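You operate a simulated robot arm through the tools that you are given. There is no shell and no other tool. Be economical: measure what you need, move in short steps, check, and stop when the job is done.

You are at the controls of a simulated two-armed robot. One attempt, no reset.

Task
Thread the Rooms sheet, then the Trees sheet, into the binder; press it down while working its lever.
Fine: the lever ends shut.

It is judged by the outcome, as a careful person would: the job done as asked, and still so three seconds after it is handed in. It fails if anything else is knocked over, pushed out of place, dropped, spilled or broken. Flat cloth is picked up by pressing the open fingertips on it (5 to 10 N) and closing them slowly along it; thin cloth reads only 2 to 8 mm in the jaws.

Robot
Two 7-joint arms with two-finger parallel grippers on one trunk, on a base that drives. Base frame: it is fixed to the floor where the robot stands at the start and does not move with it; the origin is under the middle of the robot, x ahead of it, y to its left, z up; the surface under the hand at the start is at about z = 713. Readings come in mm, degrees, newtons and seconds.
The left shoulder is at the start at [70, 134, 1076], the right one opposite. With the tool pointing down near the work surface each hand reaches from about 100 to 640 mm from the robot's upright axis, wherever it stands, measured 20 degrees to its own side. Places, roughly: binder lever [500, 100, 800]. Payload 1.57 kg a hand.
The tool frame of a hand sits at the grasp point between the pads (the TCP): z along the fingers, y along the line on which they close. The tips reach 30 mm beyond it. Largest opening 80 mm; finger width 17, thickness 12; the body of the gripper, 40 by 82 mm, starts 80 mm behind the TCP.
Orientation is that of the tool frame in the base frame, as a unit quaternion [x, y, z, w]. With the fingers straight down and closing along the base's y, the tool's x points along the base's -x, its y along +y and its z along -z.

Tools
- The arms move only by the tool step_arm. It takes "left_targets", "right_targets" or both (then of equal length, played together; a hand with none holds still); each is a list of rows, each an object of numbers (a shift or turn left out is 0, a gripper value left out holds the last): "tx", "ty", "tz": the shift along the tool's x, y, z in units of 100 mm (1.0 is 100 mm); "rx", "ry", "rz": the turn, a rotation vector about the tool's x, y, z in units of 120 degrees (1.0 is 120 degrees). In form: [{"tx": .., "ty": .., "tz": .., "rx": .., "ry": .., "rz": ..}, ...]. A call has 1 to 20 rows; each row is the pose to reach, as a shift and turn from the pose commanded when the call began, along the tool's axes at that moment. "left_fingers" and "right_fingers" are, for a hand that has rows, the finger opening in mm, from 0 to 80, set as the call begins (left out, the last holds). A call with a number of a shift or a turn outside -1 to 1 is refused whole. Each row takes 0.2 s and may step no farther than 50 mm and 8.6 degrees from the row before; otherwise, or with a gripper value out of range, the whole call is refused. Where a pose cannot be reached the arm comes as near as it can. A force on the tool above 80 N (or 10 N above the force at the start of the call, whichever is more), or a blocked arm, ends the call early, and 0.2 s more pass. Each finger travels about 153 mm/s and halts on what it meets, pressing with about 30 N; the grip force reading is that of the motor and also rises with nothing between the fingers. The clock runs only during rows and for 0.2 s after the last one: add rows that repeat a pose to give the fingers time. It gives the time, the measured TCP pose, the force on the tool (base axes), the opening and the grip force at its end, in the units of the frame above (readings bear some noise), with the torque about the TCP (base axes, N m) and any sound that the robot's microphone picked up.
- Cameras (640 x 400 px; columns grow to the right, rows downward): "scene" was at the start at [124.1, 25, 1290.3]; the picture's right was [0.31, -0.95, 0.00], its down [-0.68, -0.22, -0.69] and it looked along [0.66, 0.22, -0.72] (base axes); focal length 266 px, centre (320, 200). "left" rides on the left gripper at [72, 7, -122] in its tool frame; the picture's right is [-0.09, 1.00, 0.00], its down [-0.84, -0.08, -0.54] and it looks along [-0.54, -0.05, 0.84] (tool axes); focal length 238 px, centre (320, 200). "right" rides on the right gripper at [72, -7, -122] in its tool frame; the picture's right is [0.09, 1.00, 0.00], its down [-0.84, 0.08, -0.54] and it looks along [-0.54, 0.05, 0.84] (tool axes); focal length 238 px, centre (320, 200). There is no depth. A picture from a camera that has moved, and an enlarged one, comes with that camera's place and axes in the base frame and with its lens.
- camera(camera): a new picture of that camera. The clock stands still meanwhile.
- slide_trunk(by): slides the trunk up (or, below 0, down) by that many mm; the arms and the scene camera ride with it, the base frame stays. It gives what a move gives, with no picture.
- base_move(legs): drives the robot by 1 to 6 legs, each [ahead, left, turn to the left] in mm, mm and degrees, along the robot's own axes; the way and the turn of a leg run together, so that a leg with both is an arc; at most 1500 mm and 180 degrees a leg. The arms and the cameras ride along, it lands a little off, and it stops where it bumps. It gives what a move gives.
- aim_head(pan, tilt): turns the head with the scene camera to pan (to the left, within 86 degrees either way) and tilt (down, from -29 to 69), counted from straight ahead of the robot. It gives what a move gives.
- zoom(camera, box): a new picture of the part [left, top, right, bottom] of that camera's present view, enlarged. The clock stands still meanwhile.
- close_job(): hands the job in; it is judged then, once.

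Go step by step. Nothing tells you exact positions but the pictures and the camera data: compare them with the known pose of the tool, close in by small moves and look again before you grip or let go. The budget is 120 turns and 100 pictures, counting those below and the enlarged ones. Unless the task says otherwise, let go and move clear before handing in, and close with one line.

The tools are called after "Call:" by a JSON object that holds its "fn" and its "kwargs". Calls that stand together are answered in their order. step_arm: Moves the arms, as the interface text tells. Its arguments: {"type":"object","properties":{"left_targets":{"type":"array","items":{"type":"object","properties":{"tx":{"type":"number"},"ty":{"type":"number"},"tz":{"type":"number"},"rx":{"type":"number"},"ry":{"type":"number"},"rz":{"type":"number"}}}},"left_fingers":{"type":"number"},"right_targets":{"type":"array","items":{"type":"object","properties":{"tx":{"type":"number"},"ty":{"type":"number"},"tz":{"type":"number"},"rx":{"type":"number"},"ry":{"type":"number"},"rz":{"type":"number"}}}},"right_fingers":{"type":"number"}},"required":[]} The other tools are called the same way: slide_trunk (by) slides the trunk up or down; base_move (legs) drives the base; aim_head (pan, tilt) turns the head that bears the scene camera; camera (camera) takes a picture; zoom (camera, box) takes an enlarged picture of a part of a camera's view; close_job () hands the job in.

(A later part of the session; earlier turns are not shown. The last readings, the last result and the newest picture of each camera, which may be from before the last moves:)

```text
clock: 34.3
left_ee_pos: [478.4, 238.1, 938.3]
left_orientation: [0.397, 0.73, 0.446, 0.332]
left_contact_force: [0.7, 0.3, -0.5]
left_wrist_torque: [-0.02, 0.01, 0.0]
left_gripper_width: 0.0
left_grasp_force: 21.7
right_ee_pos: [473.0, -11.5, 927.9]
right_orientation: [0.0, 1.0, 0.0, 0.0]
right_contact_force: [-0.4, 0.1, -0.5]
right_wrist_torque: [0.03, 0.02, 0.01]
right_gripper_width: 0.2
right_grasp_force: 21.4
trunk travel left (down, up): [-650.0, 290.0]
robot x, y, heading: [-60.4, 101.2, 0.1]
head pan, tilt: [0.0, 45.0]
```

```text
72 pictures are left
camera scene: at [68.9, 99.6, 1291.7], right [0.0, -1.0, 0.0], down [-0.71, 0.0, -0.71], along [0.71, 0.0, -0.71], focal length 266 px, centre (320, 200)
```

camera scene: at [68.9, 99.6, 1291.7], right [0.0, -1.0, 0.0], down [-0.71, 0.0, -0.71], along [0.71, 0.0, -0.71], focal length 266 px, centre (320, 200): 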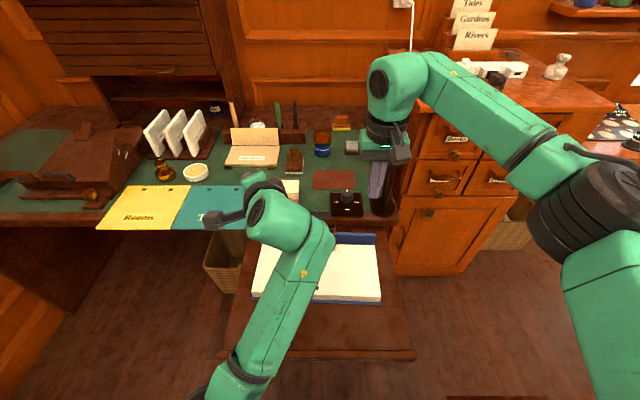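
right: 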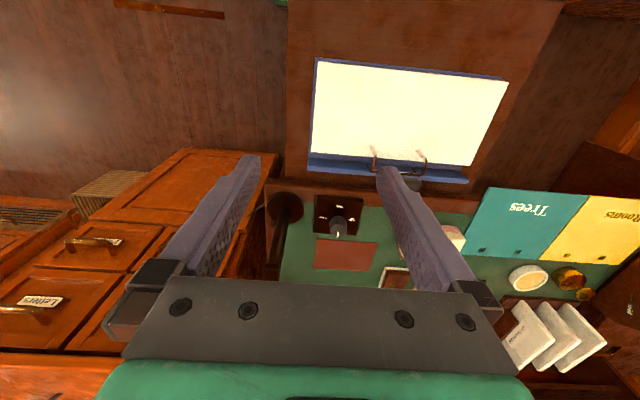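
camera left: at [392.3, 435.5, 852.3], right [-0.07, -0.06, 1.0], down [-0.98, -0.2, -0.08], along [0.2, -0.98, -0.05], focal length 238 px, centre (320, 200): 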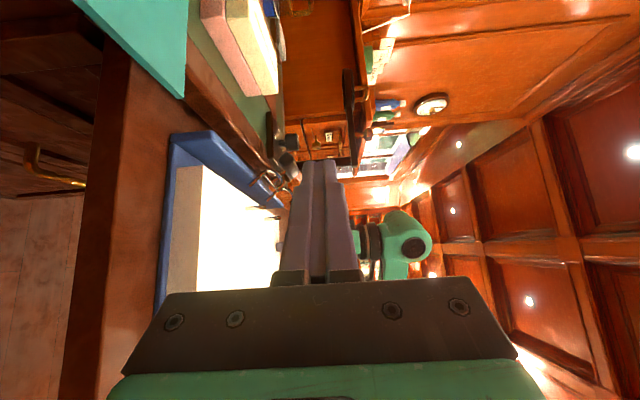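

Call:
{"fn": "step_arm", "kwargs": {"left_targets": [{"tx": 0.24, "ty": 0.07, "tz": -0.17}, {"tx": 0.48, "ty": 0.15, "tz": -0.34}, {"tx": 0.72, "ty": 0.22, "tz": -0.51}, {"tx": 0.72, "ty": 0.22, "tz": -0.51, "rx": 0.043, "ry": 0.032, "rz": -0.038}, {"tx": 0.72, "ty": 0.22, "tz": -0.51, "rx": 0.085, "ry": 0.063, "rz": -0.076}, {"tx": 0.72, "ty": 0.22, "tz": -0.51, "rx": 0.128, "ry": 0.095, "rz": -0.114}, {"tx": 0.72, "ty": 0.22, "tz": -0.51, "rx": 0.171, "ry": 0.127, "rz": -0.152}, {"tx": 0.72, "ty": 0.22, "tz": -0.51, "rx": 0.213, "ry": 0.159, "rz": -0.19}, {"tx": 0.72, "ty": 0.22, "tz": -0.51, "rx": 0.256, "ry": 0.19, "rz": -0.227}, {"tx": 0.72, "ty": 0.22, "tz": -0.51, "rx": 0.298, "ry": 0.222, "rz": -0.265}, {"tx": 0.72, "ty": 0.22, "tz": -0.51, "rx": 0.341, "ry": 0.254, "rz": -0.303}, {"tx": 0.72, "ty": 0.22, "tz": -0.51, "rx": 0.384, "ry": 0.286, "rz": -0.341}, {"tx": 0.72, "ty": 0.22, "tz": -0.51, "rx": 0.426, "ry": 0.317, "rz": -0.379}, {"tx": 0.72, "ty": 0.22, "tz": -0.51, "rx": 0.469, "ry": 0.349, "rz": -0.417}]}}

Call:
{"fn": "camera", "kwargs": {"camera": "scene"}}

Call:
{"fn": "camera", "kwargs": {"camera": "right"}}

```text
clock: 35.7
left_ee_pos: [406.9, 329.5, 967.2]
left_orientation: [0.299, 0.833, 0.414, 0.213]
left_contact_force: [-0.6, -0.3, -0.5]
left_wrist_torque: [0.01, 0.0, 0.0]
left_gripper_width: 0.0
left_grasp_force: 21.3
right_ee_pos: [472.7, -10.7, 927.5]
right_orientation: [0.001, 1.0, -0.001, 0.0]
right_contact_force: [0.7, -1.3, 0.0]
right_wrist_torque: [-0.01, 0.03, -0.02]
right_gripper_width: 0.0
right_grasp_force: 21.2
trunk travel left (down, up): [-650.0, 290.0]
robot x, y, heading: [-61.0, 97.7, 0.3]
head pan, tilt: [0.0, 45.0]
stopped in row 7 (left hand): the arm was blocked; the commanded pose is now the measured one
```

```text
71 pictures are left
camera scene: at [69.3, 99.3, 1291.6], right [0.0, -1.0, 0.0], down [-0.71, 0.0, -0.71], along [0.71, 0.0, -0.71], focal length 266 px, centre (320, 200)
```

scene: 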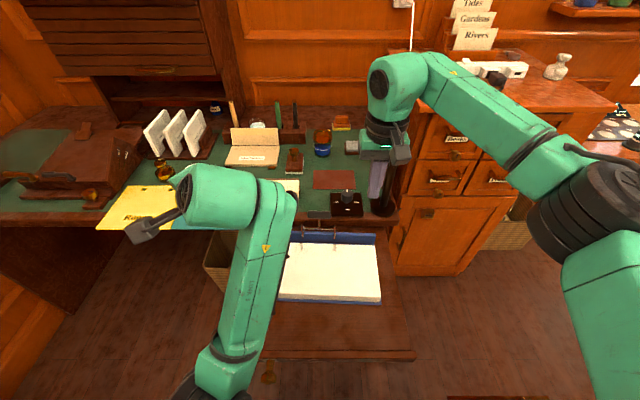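

```text
70 pictures are left
camera right: at [401.6, -17.4, 1048.9], right [-0.09, 1.0, 0.0], down [0.84, 0.08, 0.54], along [0.54, 0.05, -0.84], focal length 238 px, centre (320, 200)
```

right: 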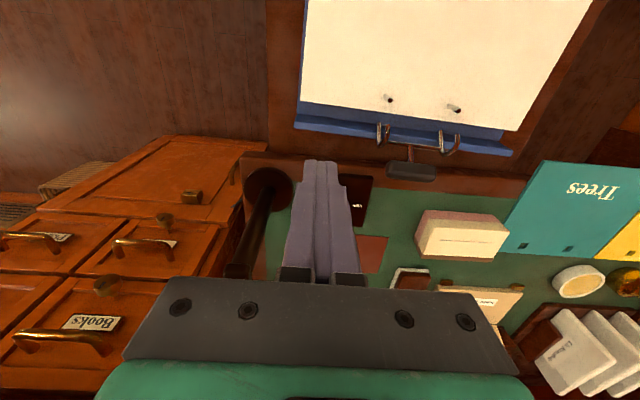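

The left arm hits a joint limit on the way to straight-down, so I'll instead point it 45° down-and-forward, which serves equally for pressing.

Call:
{"fn": "step_arm", "kwargs": {"left_targets": [{"tx": -0.01, "ty": -0.13, "tz": -0.05, "rx": 0.0144, "ry": -0.0389, "rz": 0.0414}, {"tx": -0.02, "ty": -0.26, "tz": -0.1, "rx": 0.0289, "ry": -0.0777, "rz": 0.0829}, {"tx": -0.03, "ty": -0.4, "tz": -0.15, "rx": 0.0433, "ry": -0.1166, "rz": 0.1243}, {"tx": -0.04, "ty": -0.53, "tz": -0.2, "rx": 0.0577, "ry": -0.1554, "rz": 0.1657}, {"tx": -0.05, "ty": -0.66, "tz": -0.26, "rx": 0.0721, "ry": -0.1943, "rz": 0.2071}, {"tx": -0.06, "ty": -0.8, "tz": -0.31, "rx": 0.0866, "ry": -0.2331, "rz": 0.2486}, {"tx": -0.07, "ty": -0.93, "tz": -0.36, "rx": 0.101, "ry": -0.272, "rz": 0.29}]}}

Call:
{"fn": "camera", "kwargs": {"camera": "scene"}}

```text
clock: 37.3
left_ee_pos: [359.9, 269.3, 912.9]
left_orientation: [0.659, 0.646, 0.29, 0.255]
left_contact_force: [0.4, 1.0, 0.7]
left_wrist_torque: [0.0, 0.01, 0.0]
left_gripper_width: 0.0
left_grasp_force: 21.4
right_ee_pos: [472.7, -11.9, 927.8]
right_orientation: [0.0, 1.0, 0.001, 0.0]
right_contact_force: [-0.5, -0.1, -0.6]
right_wrist_torque: [0.0, -0.01, -0.05]
right_gripper_width: 0.0
right_grasp_force: 21.2
trunk travel left (down, up): [-650.0, 290.0]
robot x, y, heading: [-59.8, 100.7, -0.4]
head pan, tilt: [0.0, 45.0]
```

```text
69 pictures are left
camera scene: at [68.4, 98.0, 1291.7], right [0.0, -1.0, 0.0], down [-0.71, 0.0, -0.71], along [0.71, 0.0, -0.71], focal length 266 px, centre (320, 200)
```

scene: 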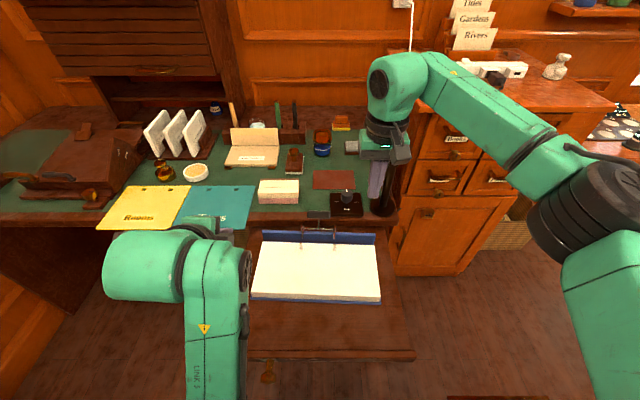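

Call:
{"fn": "step_arm", "kwargs": {"left_targets": [{"tx": -0.15, "ty": -0.2, "tz": 0.23}, {"tx": -0.3, "ty": -0.4, "tz": 0.47}, {"tx": -0.45, "ty": -0.6, "tz": 0.7}, {"tx": -0.47, "ty": -0.72, "tz": 0.85}], "right_targets": [{"tx": -0.1, "ty": 0.25, "tz": 0.1}, {"tx": -0.2, "ty": 0.5, "tz": 0.2}, {"tx": -0.35, "ty": 0.75, "tz": 0.3}, {"tx": -0.45, "ty": 1.0, "tz": 0.4}]}}

Call:
{"fn": "camera", "kwargs": {"camera": "scene"}}

Call:
{"fn": "camera", "kwargs": {"camera": "right"}}

```text
clock: 38.3
left_ee_pos: [366.8, 214.4, 802.1]
left_orientation: [0.653, 0.653, 0.271, 0.272]
left_contact_force: [0.4, 0.2, -0.7]
left_wrist_torque: [0.0, -0.01, -0.01]
left_gripper_width: 0.0
left_grasp_force: 21.6
right_ee_pos: [512.9, 82.0, 892.0]
right_orientation: [-0.001, 1.0, 0.0, 0.001]
right_contact_force: [1.4, -0.3, -0.2]
right_wrist_torque: [-0.02, -0.01, -0.05]
right_gripper_width: 0.1
right_grasp_force: 21.2
right hand out of reach, approached as far as the arm can: row 4
trunk travel left (down, up): [-650.0, 290.0]
robot x, y, heading: [-56.6, 97.2, 0.0]
head pan, tilt: [0.0, 45.0]
```

```text
68 pictures are left
camera scene: at [68.5, 101.0, 1291.7], right [0.0, -1.0, 0.0], down [-0.71, 0.0, -0.71], along [0.71, 0.0, -0.71], focal length 266 px, centre (320, 200)
```

scene: 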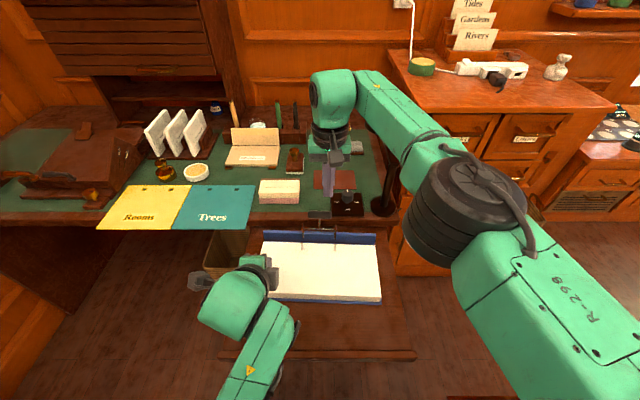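

```text
67 pictures are left
camera right: at [441.9, 75.9, 1013.3], right [-0.09, 1.0, 0.0], down [0.84, 0.08, 0.54], along [0.54, 0.05, -0.84], focal length 238 px, centre (320, 200)
```

right: 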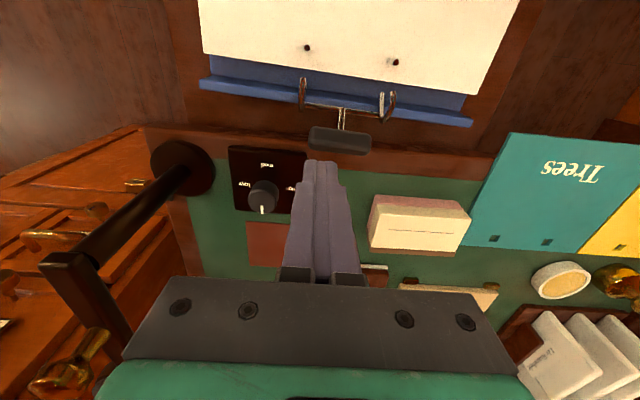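

Call:
{"fn": "base_move", "kwargs": {"legs": [[0, 60, 0], [45, 0, 0]]}}

Call:
{"fn": "step_arm", "kwargs": {"right_targets": [{"tx": 0.1, "ty": -0.1, "tz": 0.05}, {"tx": 0.3, "ty": -0.3, "tz": 0.1}, {"tx": 0.38, "ty": -0.36, "tz": 0.15}, {"tx": 0.38, "ty": -0.36, "tz": 0.15}], "left_targets": [{"tx": -0.15, "ty": -0.1, "tz": -0.1}, {"tx": -0.3, "ty": -0.2, "tz": -0.15}, {"tx": -0.5, "ty": -0.25, "tz": -0.2}, {"tx": -0.5, "ty": -0.28, "tz": -0.2}]}}

Call:
{"fn": "camera", "kwargs": {"camera": "right"}}

Call:
{"fn": "zoom", "kwargs": {"camera": "scene", "box": [220, 140, 420, 265]}}

```text
clock: 39.8
left_ee_pos: [413.8, 273.7, 802.4]
left_orientation: [0.653, 0.653, 0.272, 0.27]
left_contact_force: [0.0, 0.5, -0.2]
left_wrist_torque: [-0.02, -0.01, -0.01]
left_gripper_width: 0.0
left_grasp_force: 20.7
right_ee_pos: [557.8, 141.8, 892.1]
right_orientation: [0.0, 1.0, 0.0, 0.001]
right_contact_force: [1.1, -0.1, -0.3]
right_wrist_torque: [0.02, -0.02, 0.0]
right_gripper_width: 0.2
right_grasp_force: 21.1
trunk travel left (down, up): [-650.0, 290.0]
robot x, y, heading: [-11.6, 160.5, -0.1]
head pan, tilt: [0.0, 45.0]
```

```text
clock: 40.8
left_ee_pos: [379.1, 224.0, 798.0]
left_orientation: [0.654, 0.652, 0.271, 0.271]
left_contact_force: [-0.1, -0.1, 0.2]
left_wrist_torque: [-0.01, -0.01, 0.0]
left_gripper_width: 0.0
left_grasp_force: 21.3
right_ee_pos: [520.2, 105.4, 877.1]
right_orientation: [0.001, 1.0, 0.0, 0.0]
right_contact_force: [0.3, 1.2, 0.7]
right_wrist_torque: [-0.01, 0.0, 0.01]
right_gripper_width: 0.1
right_grasp_force: 21.3
trunk travel left (down, up): [-650.0, 290.0]
robot x, y, heading: [-13.6, 160.7, -0.1]
head pan, tilt: [0.0, 45.0]
```

```text
66 pictures are left
camera right: at [449.2, 98.8, 998.2], right [-0.09, 1.0, 0.0], down [0.84, 0.08, 0.54], along [0.54, 0.05, -0.84], focal length 238 px, centre (320, 200)
```

right: 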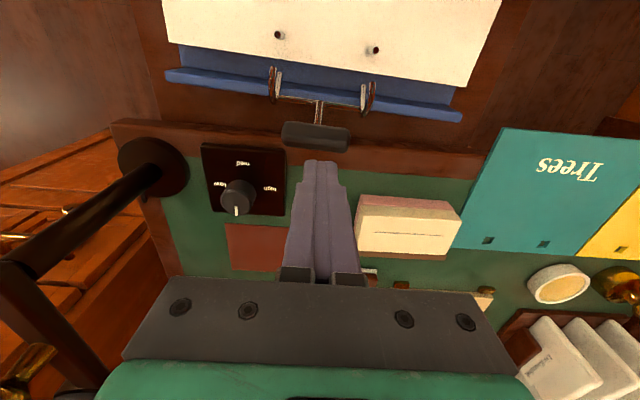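

```text
3.20 times, centred on (320, 202) of scene
camera zoom: at [113.8, 160.2, 1291.7], right [0.0, -1.0, 0.0], down [-0.71, 0.0, -0.71], along [0.71, 0.0, -0.71], focal length 851 px, centre (320, 192)
```

zoom: 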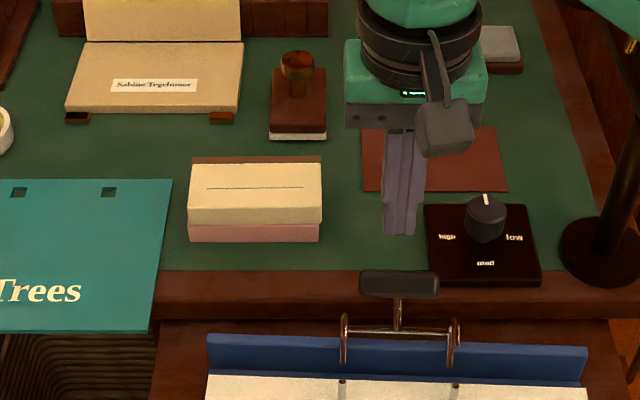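

Call:
{"fn": "step_arm", "kwargs": {"left_targets": [{"ty": -0.04, "tz": 0.04}, {"ty": -0.08, "tz": 0.08}, {"ty": -0.1, "tz": 0.1}, {"ty": -0.12, "tz": 0.12}, {"ty": -0.14, "tz": 0.14}]}}

```text
clock: 42.0
left_ee_pos: [379.0, 223.2, 776.9]
left_orientation: [0.654, 0.652, 0.271, 0.269]
left_contact_force: [0.3, 0.0, -0.2]
left_wrist_torque: [-0.04, -0.05, -0.02]
left_gripper_width: 0.2
left_grasp_force: 21.3
right_ee_pos: [521.0, 105.3, 877.5]
right_orientation: [-0.001, 1.0, -0.001, 0.0]
right_contact_force: [-1.0, 1.4, -0.1]
right_wrist_torque: [0.0, 0.0, 0.03]
right_gripper_width: 0.0
right_grasp_force: 21.4
trunk travel left (down, up): [-650.0, 290.0]
robot x, y, heading: [-16.0, 160.7, -0.2]
head pan, tilt: [0.0, 45.0]
```

Call:
{"fn": "step_arm", "kwargs": {"left_targets": [{"ty": -0.02, "tz": 0.02}, {"ty": -0.04, "tz": 0.04}, {"ty": -0.06, "tz": 0.06}, {"ty": -0.08, "tz": 0.08}], "right_targets": [{"tz": 0.1}, {"tz": 0.2}, {"tz": 0.25}, {"tz": 0.3}]}}

Call:
{"fn": "zoom", "kwargs": {"camera": "right", "box": [220, 50, 420, 175]}}

```text
clock: 43.0
left_ee_pos: [379.4, 223.9, 771.6]
left_orientation: [0.651, 0.651, 0.275, 0.276]
left_contact_force: [2.4, 0.4, 31.1]
left_wrist_torque: [0.05, -0.46, 0.0]
left_gripper_width: 0.1
left_grasp_force: 21.3
right_ee_pos: [519.4, 104.8, 848.1]
right_orientation: [0.0, 1.0, 0.0, 0.002]
right_contact_force: [-0.1, 0.4, 0.3]
right_wrist_torque: [-0.02, -0.03, 0.03]
right_gripper_width: 0.0
right_grasp_force: 21.7
trunk travel left (down, up): [-650.0, 290.0]
robot x, y, heading: [-16.8, 160.7, -0.0]
head pan, tilt: [0.0, 45.0]
```

```text
3.20 times, centred on (320, 112) of right
camera zoom: at [446.4, 98.5, 969.8], right [-0.09, 1.0, 0.0], down [0.83, 0.08, 0.55], along [0.54, 0.05, -0.84], focal length 763 px, centre (320, 480)
```

zoom: 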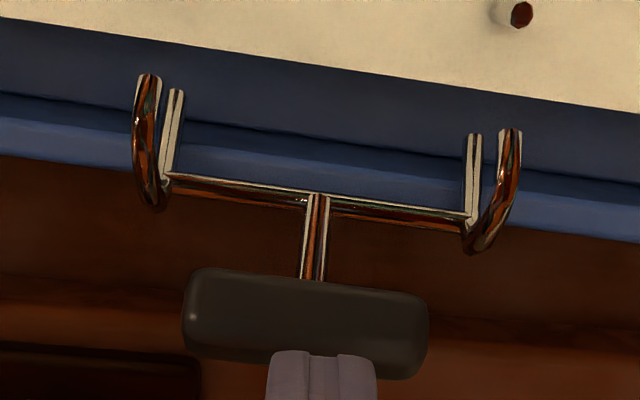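

Call:
{"fn": "step_arm", "kwargs": {"right_targets": [{"tz": 0.05}, {"tz": 0.1}, {"tz": 0.15}, {"tz": 0.2}, {"tz": 0.25}]}}

Call:
{"fn": "zoom", "kwargs": {"camera": "right", "box": [220, 50, 420, 175]}}

```text
clock: 44.2
left_ee_pos: [378.0, 223.2, 770.7]
left_orientation: [0.652, 0.651, 0.276, 0.275]
left_contact_force: [-0.3, -0.1, 41.0]
left_wrist_torque: [-0.01, -0.64, -0.04]
left_gripper_width: 0.2
left_grasp_force: 21.4
right_ee_pos: [515.4, 105.1, 821.3]
right_orientation: [-0.001, 1.0, -0.001, -0.002]
right_contact_force: [-0.3, 0.3, -2.1]
right_wrist_torque: [-0.04, -0.02, 0.0]
right_gripper_width: 0.0
right_grasp_force: 21.7
trunk travel left (down, up): [-650.0, 290.0]
robot x, y, heading: [-16.6, 160.9, 0.1]
head pan, tilt: [0.0, 45.0]
```

```text
3.20 times, centred on (320, 112) of right
camera zoom: at [444.1, 98.3, 942.3], right [-0.09, 1.0, 0.0], down [0.84, 0.08, 0.54], along [0.53, 0.05, -0.84], focal length 763 px, centre (320, 480)
```

zoom: 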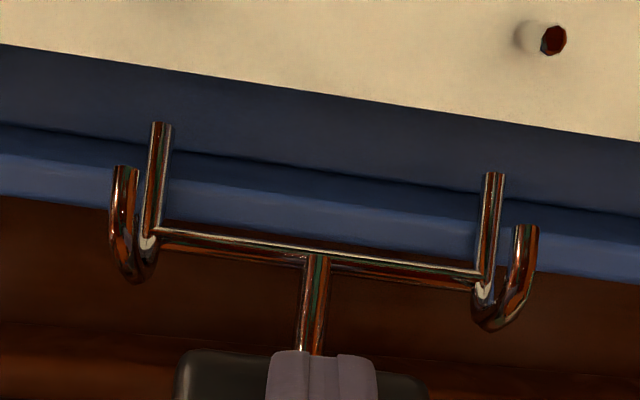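

Call:
{"fn": "step_arm", "kwargs": {"right_targets": [{"tx": -0.03, "tz": 0.05}, {"tx": -0.05, "tz": 0.1}, {"tx": -0.05, "tz": 0.15}, {"tx": -0.05, "tz": 0.15}]}}

Call:
{"fn": "zoom", "kwargs": {"camera": "right", "box": [220, 30, 420, 155]}}

Call:
{"fn": "zoom", "kwargs": {"camera": "scene", "box": [240, 190, 440, 315]}}

```text
clock: 45.2
left_ee_pos: [374.3, 223.2, 771.2]
left_orientation: [0.652, 0.651, 0.276, 0.274]
left_contact_force: [17.4, 0.6, 20.7]
left_wrist_torque: [0.02, -0.78, 0.02]
left_gripper_width: 0.1
left_grasp_force: 21.0
right_ee_pos: [519.9, 104.9, 815.2]
right_orientation: [0.0, 1.0, 0.002, 0.008]
right_contact_force: [-10.5, -8.6, 52.5]
right_wrist_torque: [-0.33, -0.09, 0.0]
right_gripper_width: 0.0
right_grasp_force: 21.3
trunk travel left (down, up): [-650.0, 290.0]
robot x, y, heading: [-15.3, 162.1, 0.1]
head pan, tilt: [0.0, 45.0]
```

```text
3.20 times, centred on (320, 92) of right
camera zoom: at [447.0, 97.9, 935.8], right [-0.09, 1.0, 0.0], down [0.83, 0.07, 0.56], along [0.55, 0.05, -0.83], focal length 763 px, centre (320, 544)
```

zoom: 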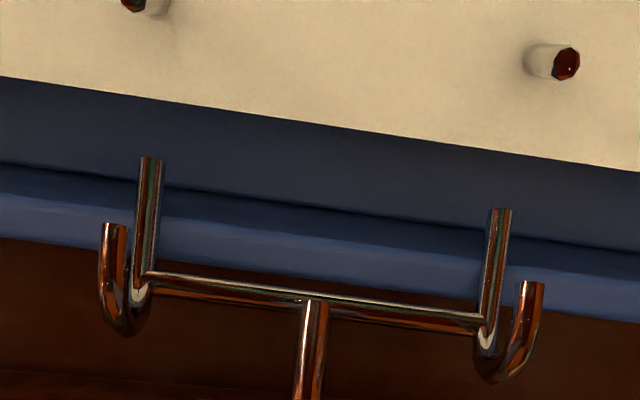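

```text
3.20 times, centred on (340, 252) of scene
camera zoom: at [102.2, 158.6, 1293.4], right [0.0, -1.0, 0.0], down [-0.7, 0.0, -0.71], along [0.71, 0.0, -0.7], focal length 851 px, centre (256, 32)
```

zoom: 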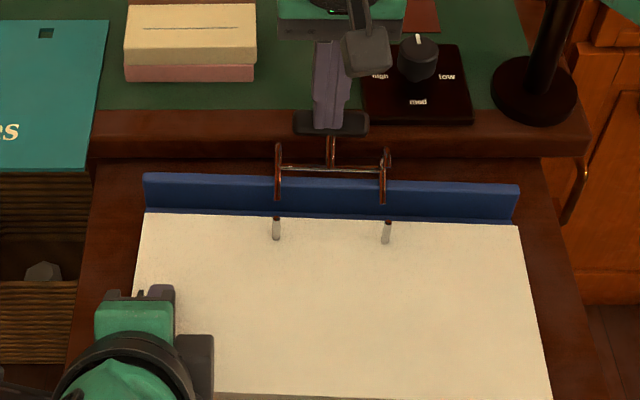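

The lever hit its end stop; I'll lift both hands off and see whether it stays open.

Call:
{"fn": "step_arm", "kwargs": {"right_targets": [{"tz": -0.1}, {"tz": -0.2}, {"tz": -0.4}, {"tz": -0.7}, {"tz": -1.0}], "left_targets": [{"ty": 0.0}, {"ty": 0.05, "tz": -0.05}, {"ty": 0.15, "tz": -0.15}, {"ty": 0.3, "tz": -0.3}, {"ty": 0.5, "tz": -0.6}]}}

Call:
{"fn": "zoom", "kwargs": {"camera": "right", "box": [200, 0, 440, 150]}}

Call:
{"fn": "zoom", "kwargs": {"camera": "scene", "box": [240, 190, 440, 315]}}

```text
clock: 46.4
left_ee_pos: [371.4, 224.3, 841.7]
left_orientation: [0.653, 0.653, 0.271, 0.27]
left_contact_force: [-0.1, -0.9, -0.2]
left_wrist_torque: [0.01, 0.02, 0.02]
left_gripper_width: 0.0
left_grasp_force: 20.8
right_ee_pos: [525.7, 104.9, 906.4]
right_orientation: [0.001, 1.0, 0.0, -0.001]
right_contact_force: [-0.4, -0.3, 0.6]
right_wrist_torque: [0.0, -0.01, 0.01]
right_gripper_width: 0.0
right_grasp_force: 21.8
trunk travel left (down, up): [-650.0, 290.0]
robot x, y, heading: [-16.4, 162.0, 0.1]
head pan, tilt: [0.0, 45.0]
```

```text
2.67 times, centred on (320, 75) of right
camera zoom: at [454.3, 98.7, 1028.2], right [-0.09, 1.0, 0.0], down [0.84, 0.08, 0.54], along [0.54, 0.05, -0.84], focal length 636 px, centre (320, 533)
```

zoom: 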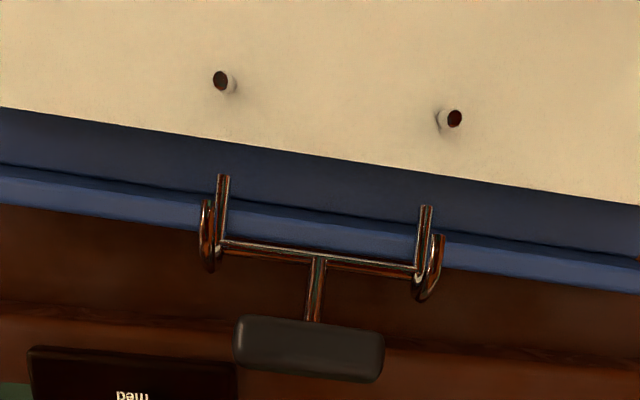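

```text
3.20 times, centred on (340, 252) of scene
camera zoom: at [113.8, 159.9, 1291.5], right [0.0, -1.0, 0.0], down [-0.71, 0.0, -0.71], along [0.71, 0.0, -0.71], focal length 851 px, centre (256, 32)
```

zoom: 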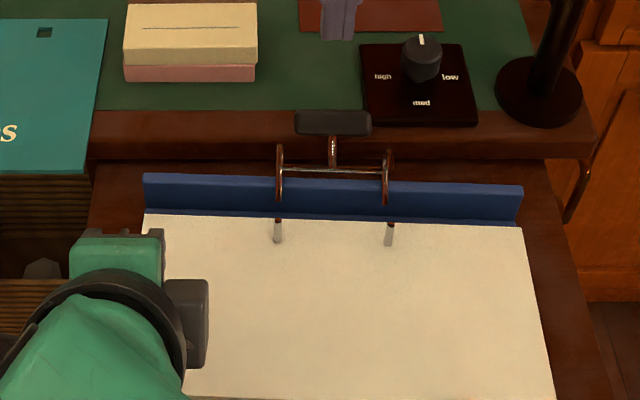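

The lever stays open with the bows well clear of the posts (at about (448,144) and (445,64), binder yawed about −2.4°). Next I retract the right hand, and look left for room to drive and at the Rooms sheet.

Call:
{"fn": "step_arm", "kwargs": {"right_targets": [{"tx": 0.25, "ty": -0.1}, {"tx": 0.5, "ty": -0.2}, {"tx": 0.75, "ty": -0.4}, {"tx": 1.0, "ty": -0.6}]}}

Call:
{"fn": "aim_head", "kwargs": {"pan": 50, "tilt": 50}}

Call:
{"fn": "camera", "kwargs": {"camera": "scene"}}

```text
clock: 47.4
left_ee_pos: [371.4, 223.3, 842.3]
left_orientation: [0.653, 0.653, 0.272, 0.27]
left_contact_force: [0.0, 0.0, 0.6]
left_wrist_torque: [0.01, -0.01, 0.03]
left_gripper_width: 0.0
left_grasp_force: 21.7
right_ee_pos: [425.1, 43.9, 906.7]
right_orientation: [0.0, 1.0, 0.001, 0.001]
right_contact_force: [-0.2, -0.1, -0.5]
right_wrist_torque: [0.02, 0.0, 0.0]
right_gripper_width: 0.1
right_grasp_force: 21.2
trunk travel left (down, up): [-650.0, 290.0]
robot x, y, heading: [-12.2, 161.0, 0.2]
head pan, tilt: [0.0, 45.0]
```

```text
clock: 48.6
left_ee_pos: [372.0, 224.5, 841.9]
left_orientation: [0.653, 0.653, 0.271, 0.27]
left_contact_force: [-0.1, 0.3, 0.4]
left_wrist_torque: [0.01, 0.04, 0.03]
left_gripper_width: 0.0
left_grasp_force: 21.5
right_ee_pos: [426.0, 45.9, 906.7]
right_orientation: [0.0, 1.0, 0.0, -0.001]
right_contact_force: [-0.4, -0.8, -0.1]
right_wrist_torque: [-0.02, 0.0, 0.03]
right_gripper_width: 0.0
right_grasp_force: 21.4
trunk travel left (down, up): [-650.0, 290.0]
robot x, y, heading: [-16.9, 162.8, -0.1]
head pan, tilt: [50.0, 50.0]
```

```text
58 pictures are left
camera scene: at [82.3, 218.8, 1284.7], right [0.77, -0.64, 0.0], down [-0.49, -0.59, -0.64], along [0.41, 0.49, -0.77], focal length 266 px, centre (320, 200)
```

scene: 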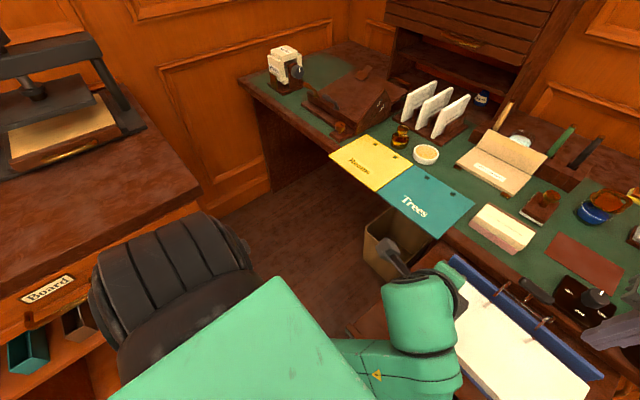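

There's a cabinet on the left but the sheet is reachable from here. I'll level the left hand and travel left in front of the desk edge.

Call:
{"fn": "step_arm", "kwargs": {"left_targets": [{"tx": 0.15, "rx": -0.0625}, {"tx": 0.35, "rx": -0.125}, {"tx": 0.5, "rx": -0.1875}, {"tx": 0.7, "rx": -0.25}, {"tx": 0.85, "rx": -0.3125}, {"tx": 1.0, "rx": -0.375}]}}

Call:
{"fn": "step_arm", "kwargs": {"left_targets": [{"tx": 0.25, "tz": 0.05}, {"tx": 0.5, "tz": 0.1}, {"tx": 0.75, "tz": 0.15}, {"tx": 1.0, "tz": 0.2}]}}

Call:
{"fn": "step_arm", "kwargs": {"left_targets": [{"tx": 0.25, "tz": 0.1}, {"tx": 0.5, "tz": 0.2}, {"tx": 0.75, "tz": 0.3}, {"tx": 1.0, "tz": 0.4}]}}

Call:
{"fn": "camera", "kwargs": {"camera": "scene"}}

```text
clock: 50.0
left_ee_pos: [372.3, 324.1, 842.3]
left_orientation: [0.501, 0.5, 0.5, 0.499]
left_contact_force: [0.8, 0.4, 0.8]
left_wrist_torque: [0.02, 0.0, 0.02]
left_gripper_width: 0.0
left_grasp_force: 20.8
right_ee_pos: [425.5, 46.1, 905.3]
right_orientation: [0.0, 1.0, 0.001, 0.0]
right_contact_force: [0.8, 0.2, -0.4]
right_wrist_torque: [0.0, 0.02, 0.0]
right_gripper_width: 0.1
right_grasp_force: 21.4
trunk travel left (down, up): [-650.0, 290.0]
robot x, y, heading: [-11.5, 158.1, 0.1]
head pan, tilt: [50.0, 50.0]
```

```text
clock: 51.0
left_ee_pos: [392.7, 424.6, 843.0]
left_orientation: [0.499, 0.5, 0.5, 0.5]
left_contact_force: [1.3, 0.8, -0.1]
left_wrist_torque: [0.01, 0.02, -0.01]
left_gripper_width: 0.0
left_grasp_force: 21.6
right_ee_pos: [426.5, 46.2, 907.0]
right_orientation: [0.001, 1.0, 0.0, 0.001]
right_contact_force: [-0.3, -0.5, -0.5]
right_wrist_torque: [0.01, -0.03, 0.01]
right_gripper_width: 0.0
right_grasp_force: 21.2
trunk travel left (down, up): [-650.0, 290.0]
robot x, y, heading: [-15.8, 158.5, 0.1]
head pan, tilt: [50.0, 50.0]
```

```text
clock: 52.0
left_ee_pos: [434.0, 525.2, 843.0]
left_orientation: [0.5, 0.5, 0.5, 0.5]
left_contact_force: [-0.6, 0.3, 0.9]
left_wrist_torque: [0.0, 0.0, 0.04]
left_gripper_width: 0.1
left_grasp_force: 21.3
right_ee_pos: [425.5, 46.0, 906.1]
right_orientation: [0.0, 1.0, 0.001, 0.0]
right_contact_force: [-1.0, -0.4, -0.5]
right_wrist_torque: [-0.01, 0.04, 0.01]
right_gripper_width: 0.1
right_grasp_force: 21.5
trunk travel left (down, up): [-650.0, 290.0]
robot x, y, heading: [-11.2, 162.1, -0.0]
head pan, tilt: [50.0, 50.0]
```

```text
57 pictures are left
camera scene: at [82.5, 219.5, 1284.7], right [0.77, -0.64, 0.0], down [-0.49, -0.59, -0.64], along [0.41, 0.49, -0.77], focal length 266 px, centre (320, 200)
```

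scene: 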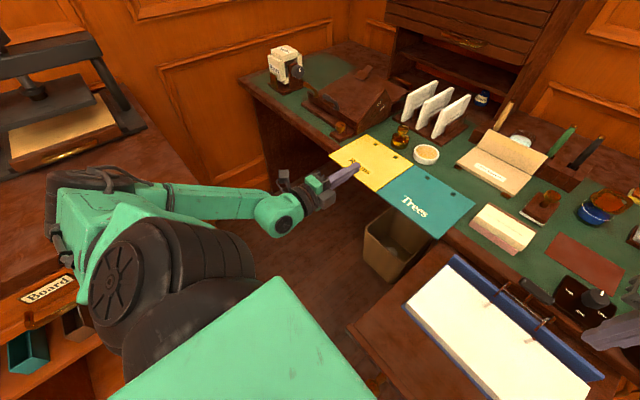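

Call:
{"fn": "step_arm", "kwargs": {"left_fingers": 32, "left_targets": [{"tx": 0.2, "ty": -0.2}, {"tx": 0.4, "ty": -0.4}, {"tx": 0.42, "ty": -0.65}, {"tx": 0.42, "ty": -0.9}]}}

Call:
{"fn": "camera", "kwargs": {"camera": "left"}}

Call:
{"fn": "camera", "kwargs": {"camera": "scene"}}

```text
clock: 53.0
left_ee_pos: [432.5, 566.5, 754.7]
left_orientation: [0.5, 0.5, 0.5, 0.5]
left_contact_force: [0.2, -0.2, 0.5]
left_wrist_torque: [0.0, -0.02, 0.0]
left_gripper_width: 31.6
left_grasp_force: 0.1
right_ee_pos: [425.6, 45.9, 906.2]
right_orientation: [0.0, 1.0, 0.0, 0.0]
right_contact_force: [-0.5, 0.0, -0.2]
right_wrist_torque: [0.0, 0.0, -0.01]
right_gripper_width: 0.0
right_grasp_force: 20.9
trunk travel left (down, up): [-650.0, 290.0]
robot x, y, heading: [-17.1, 159.9, 0.2]
head pan, tilt: [50.0, 50.0]
```

```text
56 pictures are left
camera left: at [310.3, 638.9, 760.5], right [0.0, -0.09, 1.0], down [-0.54, -0.84, -0.08], along [0.84, -0.54, -0.05], focal length 238 px, centre (320, 200)
```

left: 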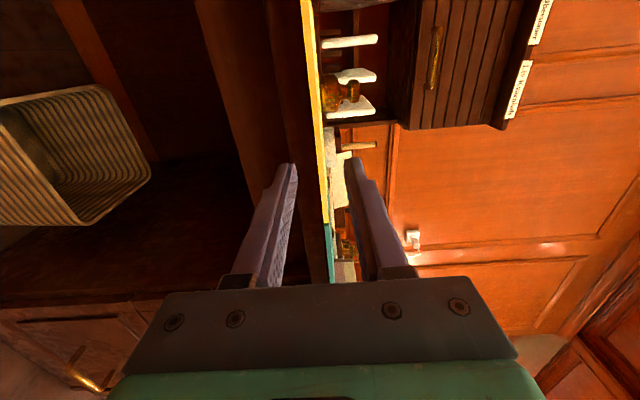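

```text
55 pictures are left
camera scene: at [82.5, 219.3, 1284.7], right [0.77, -0.64, 0.0], down [-0.49, -0.59, -0.64], along [0.41, 0.49, -0.77], focal length 266 px, centre (320, 200)
```

scene: 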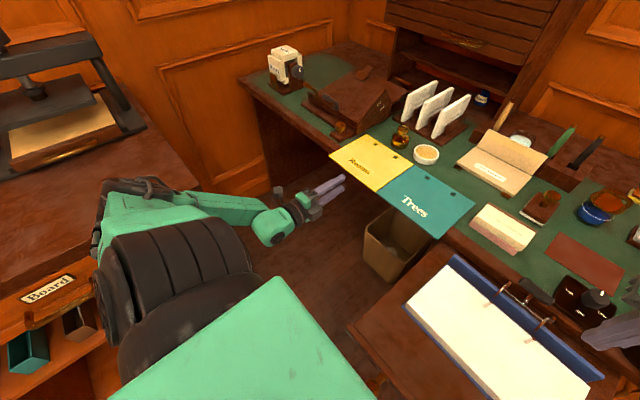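

Call:
{"fn": "zoom", "kwargs": {"camera": "left", "box": [250, 120, 400, 290]}}

```text
2.35 times, centred on (325, 205) of left
camera zoom: at [310.3, 638.9, 760.5], right [0.0, -0.09, 1.0], down [-0.54, -0.84, -0.08], along [0.84, -0.54, -0.05], focal length 561 px, centre (308, 188)
```

zoom: 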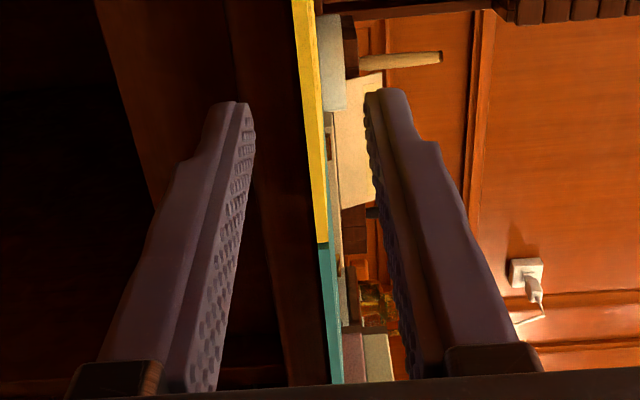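

The sheet edge is centred well between the fingers (z≈751, edge x≈502). Moving in to overlap ~20 mm and gripping.

Call:
{"fn": "step_arm", "kwargs": {"left_targets": [{"ty": -0.03, "tz": 0.15}, {"ty": -0.035, "tz": 0.3}, {"ty": -0.035, "tz": 0.45}, {"ty": -0.035, "tz": 0.59}, {"ty": -0.035, "tz": 0.59}]}}

Call:
{"fn": "zoom", "kwargs": {"camera": "left", "box": [250, 120, 400, 290]}}

```text
clock: 54.2
left_ee_pos: [491.0, 567.1, 750.1]
left_orientation: [0.499, 0.5, 0.5, 0.5]
left_contact_force: [-0.4, -0.7, -0.3]
left_wrist_torque: [0.03, -0.02, -0.03]
left_gripper_width: 32.1
left_grasp_force: 0.0
right_ee_pos: [424.9, 46.2, 905.3]
right_orientation: [0.0, 1.0, 0.0, 0.001]
right_contact_force: [0.7, -0.6, 0.2]
right_wrist_torque: [0.01, 0.01, -0.03]
right_gripper_width: 0.0
right_grasp_force: 21.3
trunk travel left (down, up): [-650.0, 290.0]
robot x, y, heading: [-12.3, 160.3, 0.1]
head pan, tilt: [50.0, 50.0]
```

```text
2.35 times, centred on (325, 205) of left
camera zoom: at [369.2, 638.4, 756.7], right [0.0, -0.09, 1.0], down [-0.54, -0.84, -0.08], along [0.84, -0.54, -0.05], focal length 561 px, centre (308, 188)
```

zoom: 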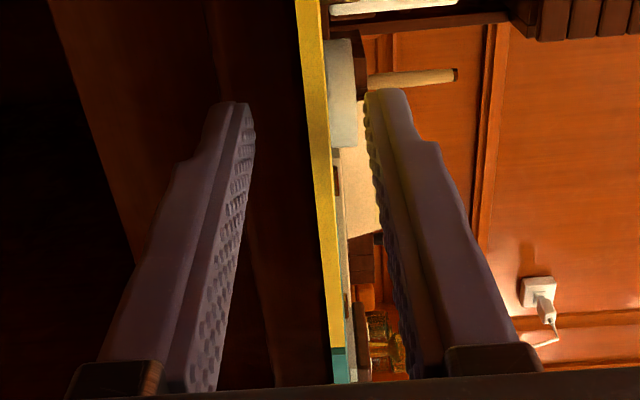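

Call:
{"fn": "step_arm", "kwargs": {"left_fingers": 0, "left_targets": [{"tz": 0}, {"tz": 0}, {"tz": 0}]}}

Call:
{"fn": "step_arm", "kwargs": {"left_targets": [{"ty": 0.1}, {"ty": 0.2}, {"ty": 0.35}, {"ty": 0.5}, {"ty": 0.5}]}}

Call:
{"fn": "camera", "kwargs": {"camera": "left"}}

Call:
{"fn": "camera", "kwargs": {"camera": "scene"}}

```text
clock: 55.0
left_ee_pos: [492.0, 567.9, 751.2]
left_orientation: [0.499, 0.498, 0.502, 0.501]
left_contact_force: [3.3, 2.4, 10.2]
left_wrist_torque: [-0.02, -0.44, 0.0]
left_gripper_width: 4.1
left_grasp_force: 24.9
right_ee_pos: [424.8, 45.6, 905.8]
right_orientation: [-0.001, 1.0, 0.001, 0.001]
right_contact_force: [0.5, 0.6, 0.4]
right_wrist_torque: [0.02, 0.03, 0.02]
right_gripper_width: 0.0
right_grasp_force: 21.3
trunk travel left (down, up): [-650.0, 290.0]
robot x, y, heading: [-15.0, 163.0, -0.1]
head pan, tilt: [50.0, 50.0]
```

```text
clock: 56.2
left_ee_pos: [492.6, 565.7, 798.3]
left_orientation: [0.501, 0.499, 0.5, 0.5]
left_contact_force: [0.0, 0.4, -0.6]
left_wrist_torque: [-0.01, 0.03, 0.0]
left_gripper_width: 4.0
left_grasp_force: 25.3
right_ee_pos: [426.2, 47.4, 906.1]
right_orientation: [0.001, 1.0, 0.0, 0.0]
right_contact_force: [0.1, -0.3, 0.2]
right_wrist_torque: [0.03, -0.02, 0.0]
right_gripper_width: 0.0
right_grasp_force: 21.2
trunk travel left (down, up): [-650.0, 290.0]
robot x, y, heading: [-14.5, 161.8, 0.2]
head pan, tilt: [50.0, 50.0]
```

```text
52 pictures are left
camera left: at [369.8, 637.6, 807.2], right [0.0, -0.09, 1.0], down [-0.54, -0.84, -0.08], along [0.84, -0.54, -0.05], focal length 238 px, centre (320, 200)
```

left: 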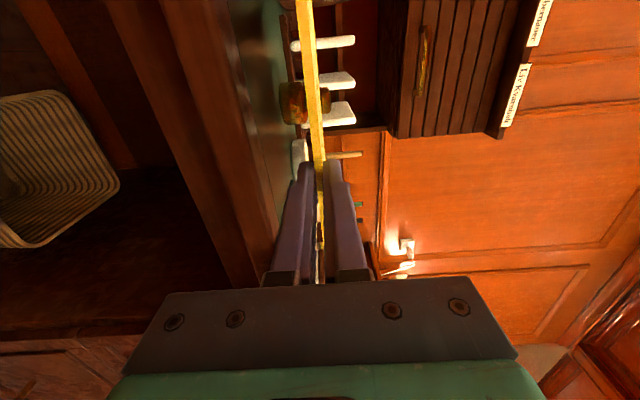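

```text
51 pictures are left
camera scene: at [82.3, 219.1, 1284.7], right [0.77, -0.64, 0.0], down [-0.49, -0.59, -0.64], along [0.41, 0.49, -0.77], focal length 266 px, centre (320, 200)
```

scene: 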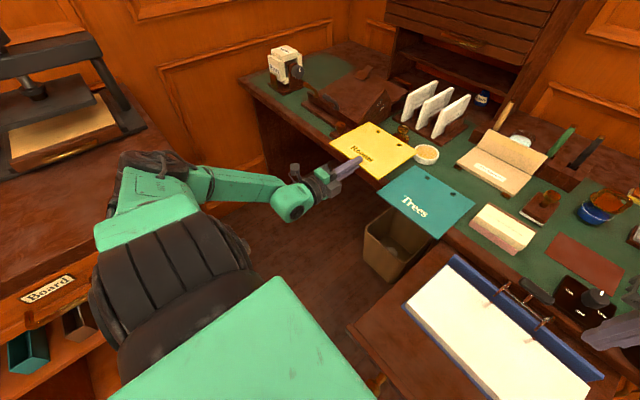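

Rooms is gripped level (4 mm). Lifting it well clear, moving the right hand aside, and bringing the sheet toward the binder.

Call:
{"fn": "step_arm", "kwargs": {"left_targets": [{"ty": 0.25}, {"ty": 0.5}, {"ty": 0.75}, {"ty": 0.9, "tz": -0.15}, {"ty": 0.9, "tz": -0.4, "tx": -0.25}, {"ty": 0.9, "tz": -0.65, "tx": -0.6}, {"ty": 0.9, "tz": -0.9, "tx": -1.0}], "right_targets": [{"ty": -0.15}, {"ty": -0.3}, {"ty": -0.5}, {"ty": -0.7}, {"ty": -0.9}, {"ty": -1.0}, {"ty": -1.0}]}}

Call:
{"fn": "base_move", "kwargs": {"legs": [[-110, 0, 0]]}}

Call:
{"fn": "aim_head", "kwargs": {"pan": 0, "tilt": 45}}

Call:
{"fn": "camera", "kwargs": {"camera": "scene"}}

```text
clock: 57.8
left_ee_pos: [398.1, 464.2, 892.0]
left_orientation: [0.5, 0.5, 0.501, 0.499]
left_contact_force: [-0.8, 0.3, -0.5]
left_wrist_torque: [-0.02, 0.03, 0.0]
left_gripper_width: 3.8
left_grasp_force: 24.8
right_ee_pos: [425.1, -56.0, 906.1]
right_orientation: [0.001, 1.0, 0.001, 0.0]
right_contact_force: [0.1, 0.1, -0.8]
right_wrist_torque: [-0.01, -0.02, 0.0]
right_gripper_width: 0.0
right_grasp_force: 21.5
trunk travel left (down, up): [-650.0, 290.0]
robot x, y, heading: [-13.7, 163.6, 0.0]
head pan, tilt: [50.0, 50.0]
```

```text
clock: 59.0
left_ee_pos: [289.8, 466.0, 891.0]
left_orientation: [0.501, 0.5, 0.5, 0.5]
left_contact_force: [-0.7, -0.8, -0.2]
left_wrist_torque: [0.0, 0.1, -0.01]
left_gripper_width: 4.2
left_grasp_force: 24.8
right_ee_pos: [316.0, -55.7, 906.0]
right_orientation: [0.0, 1.0, 0.001, 0.0]
right_contact_force: [-0.2, 0.1, -1.0]
right_wrist_torque: [0.03, -0.03, 0.01]
right_gripper_width: 0.1
right_grasp_force: 21.2
trunk travel left (down, up): [-650.0, 290.0]
robot x, y, heading: [-126.0, 163.6, -0.2]
head pan, tilt: [50.0, 50.0]
```

```text
clock: 60.2
left_ee_pos: [289.5, 466.3, 891.3]
left_orientation: [0.5, 0.5, 0.501, 0.499]
left_contact_force: [0.3, -0.5, -1.1]
left_wrist_torque: [0.01, 0.07, 0.02]
left_gripper_width: 4.0
left_grasp_force: 25.3
right_ee_pos: [314.6, -56.4, 906.8]
right_orientation: [0.0, 1.0, 0.0, 0.001]
right_contact_force: [0.0, -0.1, -1.0]
right_wrist_torque: [-0.03, -0.03, 0.01]
right_gripper_width: 0.2
right_grasp_force: 21.1
trunk travel left (down, up): [-650.0, 290.0]
robot x, y, heading: [-128.5, 157.6, 0.0]
head pan, tilt: [0.0, 45.0]
```

```text
50 pictures are left
camera scene: at [2.8, 160.0, 1291.7], right [0.0, -1.0, 0.0], down [-0.71, 0.0, -0.71], along [0.71, 0.0, -0.71], focal length 266 px, centre (320, 200)
```

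scene: 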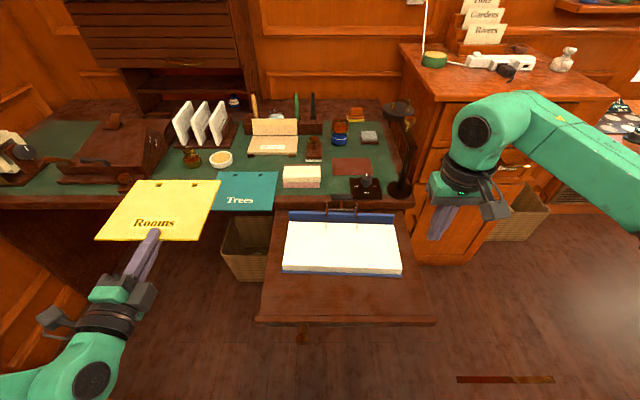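

Call:
{"fn": "zoom", "kwargs": {"camera": "scene", "box": [85, 165, 245, 265]}}

Call:
{"fn": "zoom", "kwargs": {"camera": "scene", "box": [270, 195, 410, 282]}}

```text
4.00 times, centred on (165, 215) of scene
camera zoom: at [2.8, 160.0, 1291.7], right [0.0, -1.0, 0.0], down [-0.71, 0.0, -0.71], along [0.71, 0.0, -0.71], focal length 1063 px, centre (940, 140)
```

zoom: 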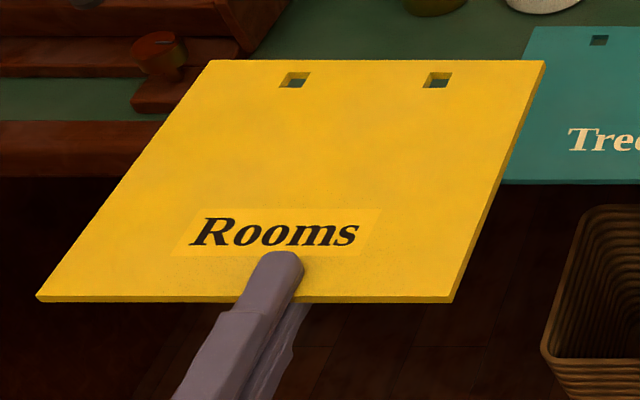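

```text
4.57 times, centred on (340, 238) of scene
camera zoom: at [2.8, 160.0, 1291.7], right [0.0, -1.0, 0.0], down [-0.71, 0.0, -0.71], along [0.71, 0.0, -0.71], focal length 1215 px, centre (229, 24)
```

zoom: 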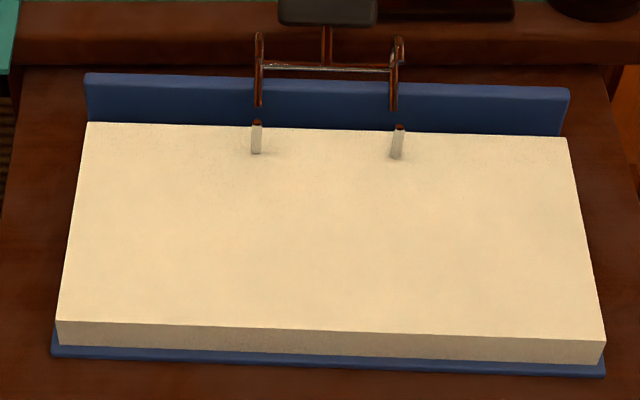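

Call:
{"fn": "base_move", "kwargs": {"legs": [[0, -150, 0]]}}

Call:
{"fn": "step_arm", "kwargs": {"left_targets": [{"tx": -0.2}, {"tx": -0.45}, {"tx": -0.7}, {"tx": -1.0}]}}

Call:
{"fn": "step_arm", "kwargs": {"left_targets": [{"tx": -0.2, "ty": -0.1}, {"tx": -0.45, "ty": -0.2}, {"tx": -0.7, "ty": -0.3, "ry": -0.01}, {"tx": -1.0, "ty": -0.45, "ry": -0.0217}]}}

Call:
{"fn": "camera", "kwargs": {"camera": "scene"}}

```text
clock: 61.5
left_ee_pos: [289.4, 317.0, 891.9]
left_orientation: [0.5, 0.5, 0.5, 0.5]
left_contact_force: [-0.1, 0.0, -1.1]
left_wrist_torque: [-0.01, 0.08, 0.01]
left_gripper_width: 3.8
left_grasp_force: 24.8
right_ee_pos: [314.1, -204.5, 906.6]
right_orientation: [0.0, 1.0, 0.0, -0.001]
right_contact_force: [0.1, -0.4, 0.1]
right_wrist_torque: [0.04, 0.02, -0.02]
right_gripper_width: 0.0
right_grasp_force: 20.9
trunk travel left (down, up): [-650.0, 290.0]
robot x, y, heading: [-128.5, 8.5, -0.1]
head pan, tilt: [0.0, 45.0]
```

```text
clock: 62.5
left_ee_pos: [289.2, 215.3, 891.6]
left_orientation: [0.501, 0.499, 0.5, 0.5]
left_contact_force: [0.4, -0.6, 0.0]
left_wrist_torque: [-0.02, 0.06, 0.02]
left_gripper_width: 4.0
left_grasp_force: 25.3
right_ee_pos: [314.1, -205.4, 906.4]
right_orientation: [0.001, 1.0, 0.001, -0.001]
right_contact_force: [-0.5, 0.0, 1.2]
right_wrist_torque: [0.0, 0.0, -0.01]
right_gripper_width: 0.1
right_grasp_force: 21.1
trunk travel left (down, up): [-650.0, 290.0]
robot x, y, heading: [-128.7, 12.0, -0.1]
head pan, tilt: [0.0, 45.0]
```

```text
clock: 63.5
left_ee_pos: [289.1, 114.7, 847.1]
left_orientation: [0.512, 0.488, 0.489, 0.511]
left_contact_force: [0.3, -0.6, 0.1]
left_wrist_torque: [-0.03, 0.06, 0.01]
left_gripper_width: 4.1
left_grasp_force: 24.7
right_ee_pos: [315.3, -205.9, 906.5]
right_orientation: [0.0, 1.0, 0.001, 0.0]
right_contact_force: [0.4, 0.5, 0.8]
right_wrist_torque: [0.04, 0.01, -0.05]
right_gripper_width: 0.0
right_grasp_force: 21.6
trunk travel left (down, up): [-650.0, 290.0]
robot x, y, heading: [-126.2, 11.8, 0.0]
head pan, tilt: [0.0, 45.0]
```

```text
47 pictures are left
camera scene: at [3.0, 9.2, 1291.7], right [0.0, -1.0, 0.0], down [-0.71, 0.0, -0.71], along [0.71, 0.0, -0.71], focal length 266 px, centre (320, 200)
```

scene: 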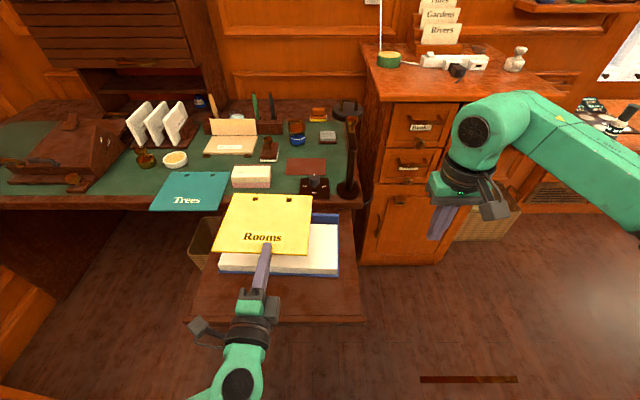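

Call:
{"fn": "step_arm", "kwargs": {"left_targets": [{"tx": -0.1, "ty": -0.15}, {"tx": -0.22, "ty": -0.3, "tz": -0.03}, {"tx": -0.22, "ty": -0.45, "tz": -0.03}, {"tx": -0.22, "ty": -0.45, "tz": -0.03}]}}

Call:
{"fn": "zoom", "kwargs": {"camera": "scene", "box": [200, 190, 360, 290]}}

```text
clock: 64.5
left_ee_pos: [284.1, 94.0, 800.4]
left_orientation: [0.511, 0.488, 0.49, 0.511]
left_contact_force: [0.4, 0.5, -0.1]
left_wrist_torque: [-0.04, 0.02, 0.05]
left_gripper_width: 4.2
left_grasp_force: 24.6
right_ee_pos: [315.1, -205.2, 906.9]
right_orientation: [0.0, 1.0, 0.001, 0.0]
right_contact_force: [0.9, 0.3, 0.2]
right_wrist_torque: [0.0, -0.01, -0.02]
right_gripper_width: 0.0
right_grasp_force: 21.6
trunk travel left (down, up): [-650.0, 290.0]
robot x, y, heading: [-125.3, 12.0, 0.1]
head pan, tilt: [0.0, 45.0]
```

```text
4.00 times, centred on (280, 240) of scene
camera zoom: at [2.8, 9.9, 1291.7], right [0.0, -1.0, 0.0], down [-0.71, 0.0, -0.71], along [0.71, 0.0, -0.71], focal length 1063 px, centre (480, 40)
```

zoom: 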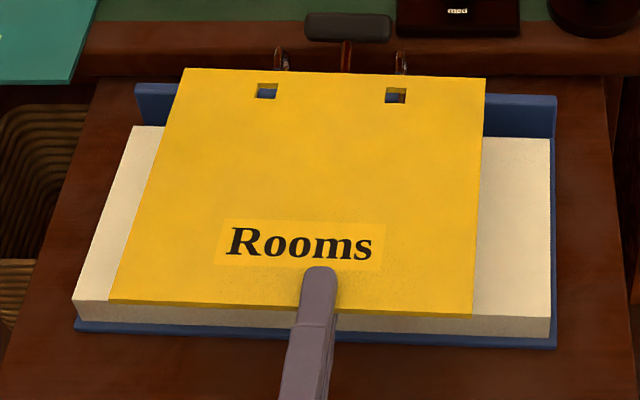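

Holes compute to within ~1.5 mm of the posts. Lowering the sheet onto them.

Call:
{"fn": "step_arm", "kwargs": {"left_targets": [{"tx": 0.01, "tz": 0.01, "ty": -0.08}, {"tx": 0.01, "tz": 0.01, "ty": -0.16}, {"tx": 0.01, "tz": 0.01, "ty": -0.24}, {"tx": 0.01, "tz": 0.01, "ty": -0.31}, {"tx": 0.01, "tz": 0.01, "ty": -0.38}, {"tx": 0.01, "tz": 0.01, "ty": -0.43}]}}

Call:
{"fn": "zoom", "kwargs": {"camera": "scene", "box": [200, 190, 360, 290]}}

```text
clock: 65.9
left_ee_pos: [285.5, 94.5, 758.3]
left_orientation: [0.512, 0.488, 0.489, 0.511]
left_contact_force: [0.3, -1.1, -0.7]
left_wrist_torque: [-0.02, 0.04, -0.01]
left_gripper_width: 3.9
left_grasp_force: 25.0
right_ee_pos: [315.0, -206.2, 907.5]
right_orientation: [0.0, 1.0, 0.001, -0.001]
right_contact_force: [0.1, 0.4, 0.5]
right_wrist_torque: [-0.03, 0.0, 0.0]
right_gripper_width: 0.0
right_grasp_force: 21.7
trunk travel left (down, up): [-650.0, 290.0]
robot x, y, heading: [-128.0, 8.4, 0.1]
head pan, tilt: [0.0, 45.0]
```

```text
4.00 times, centred on (280, 240) of scene
camera zoom: at [2.9, 10.1, 1291.6], right [0.0, -1.0, 0.0], down [-0.71, 0.0, -0.71], along [0.71, 0.0, -0.71], focal length 1063 px, centre (480, 40)
```

zoom: 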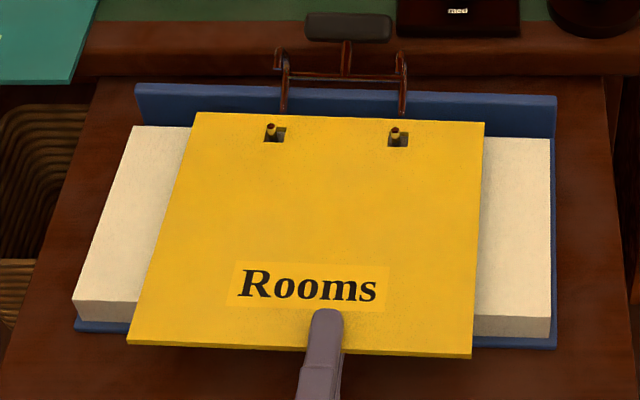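

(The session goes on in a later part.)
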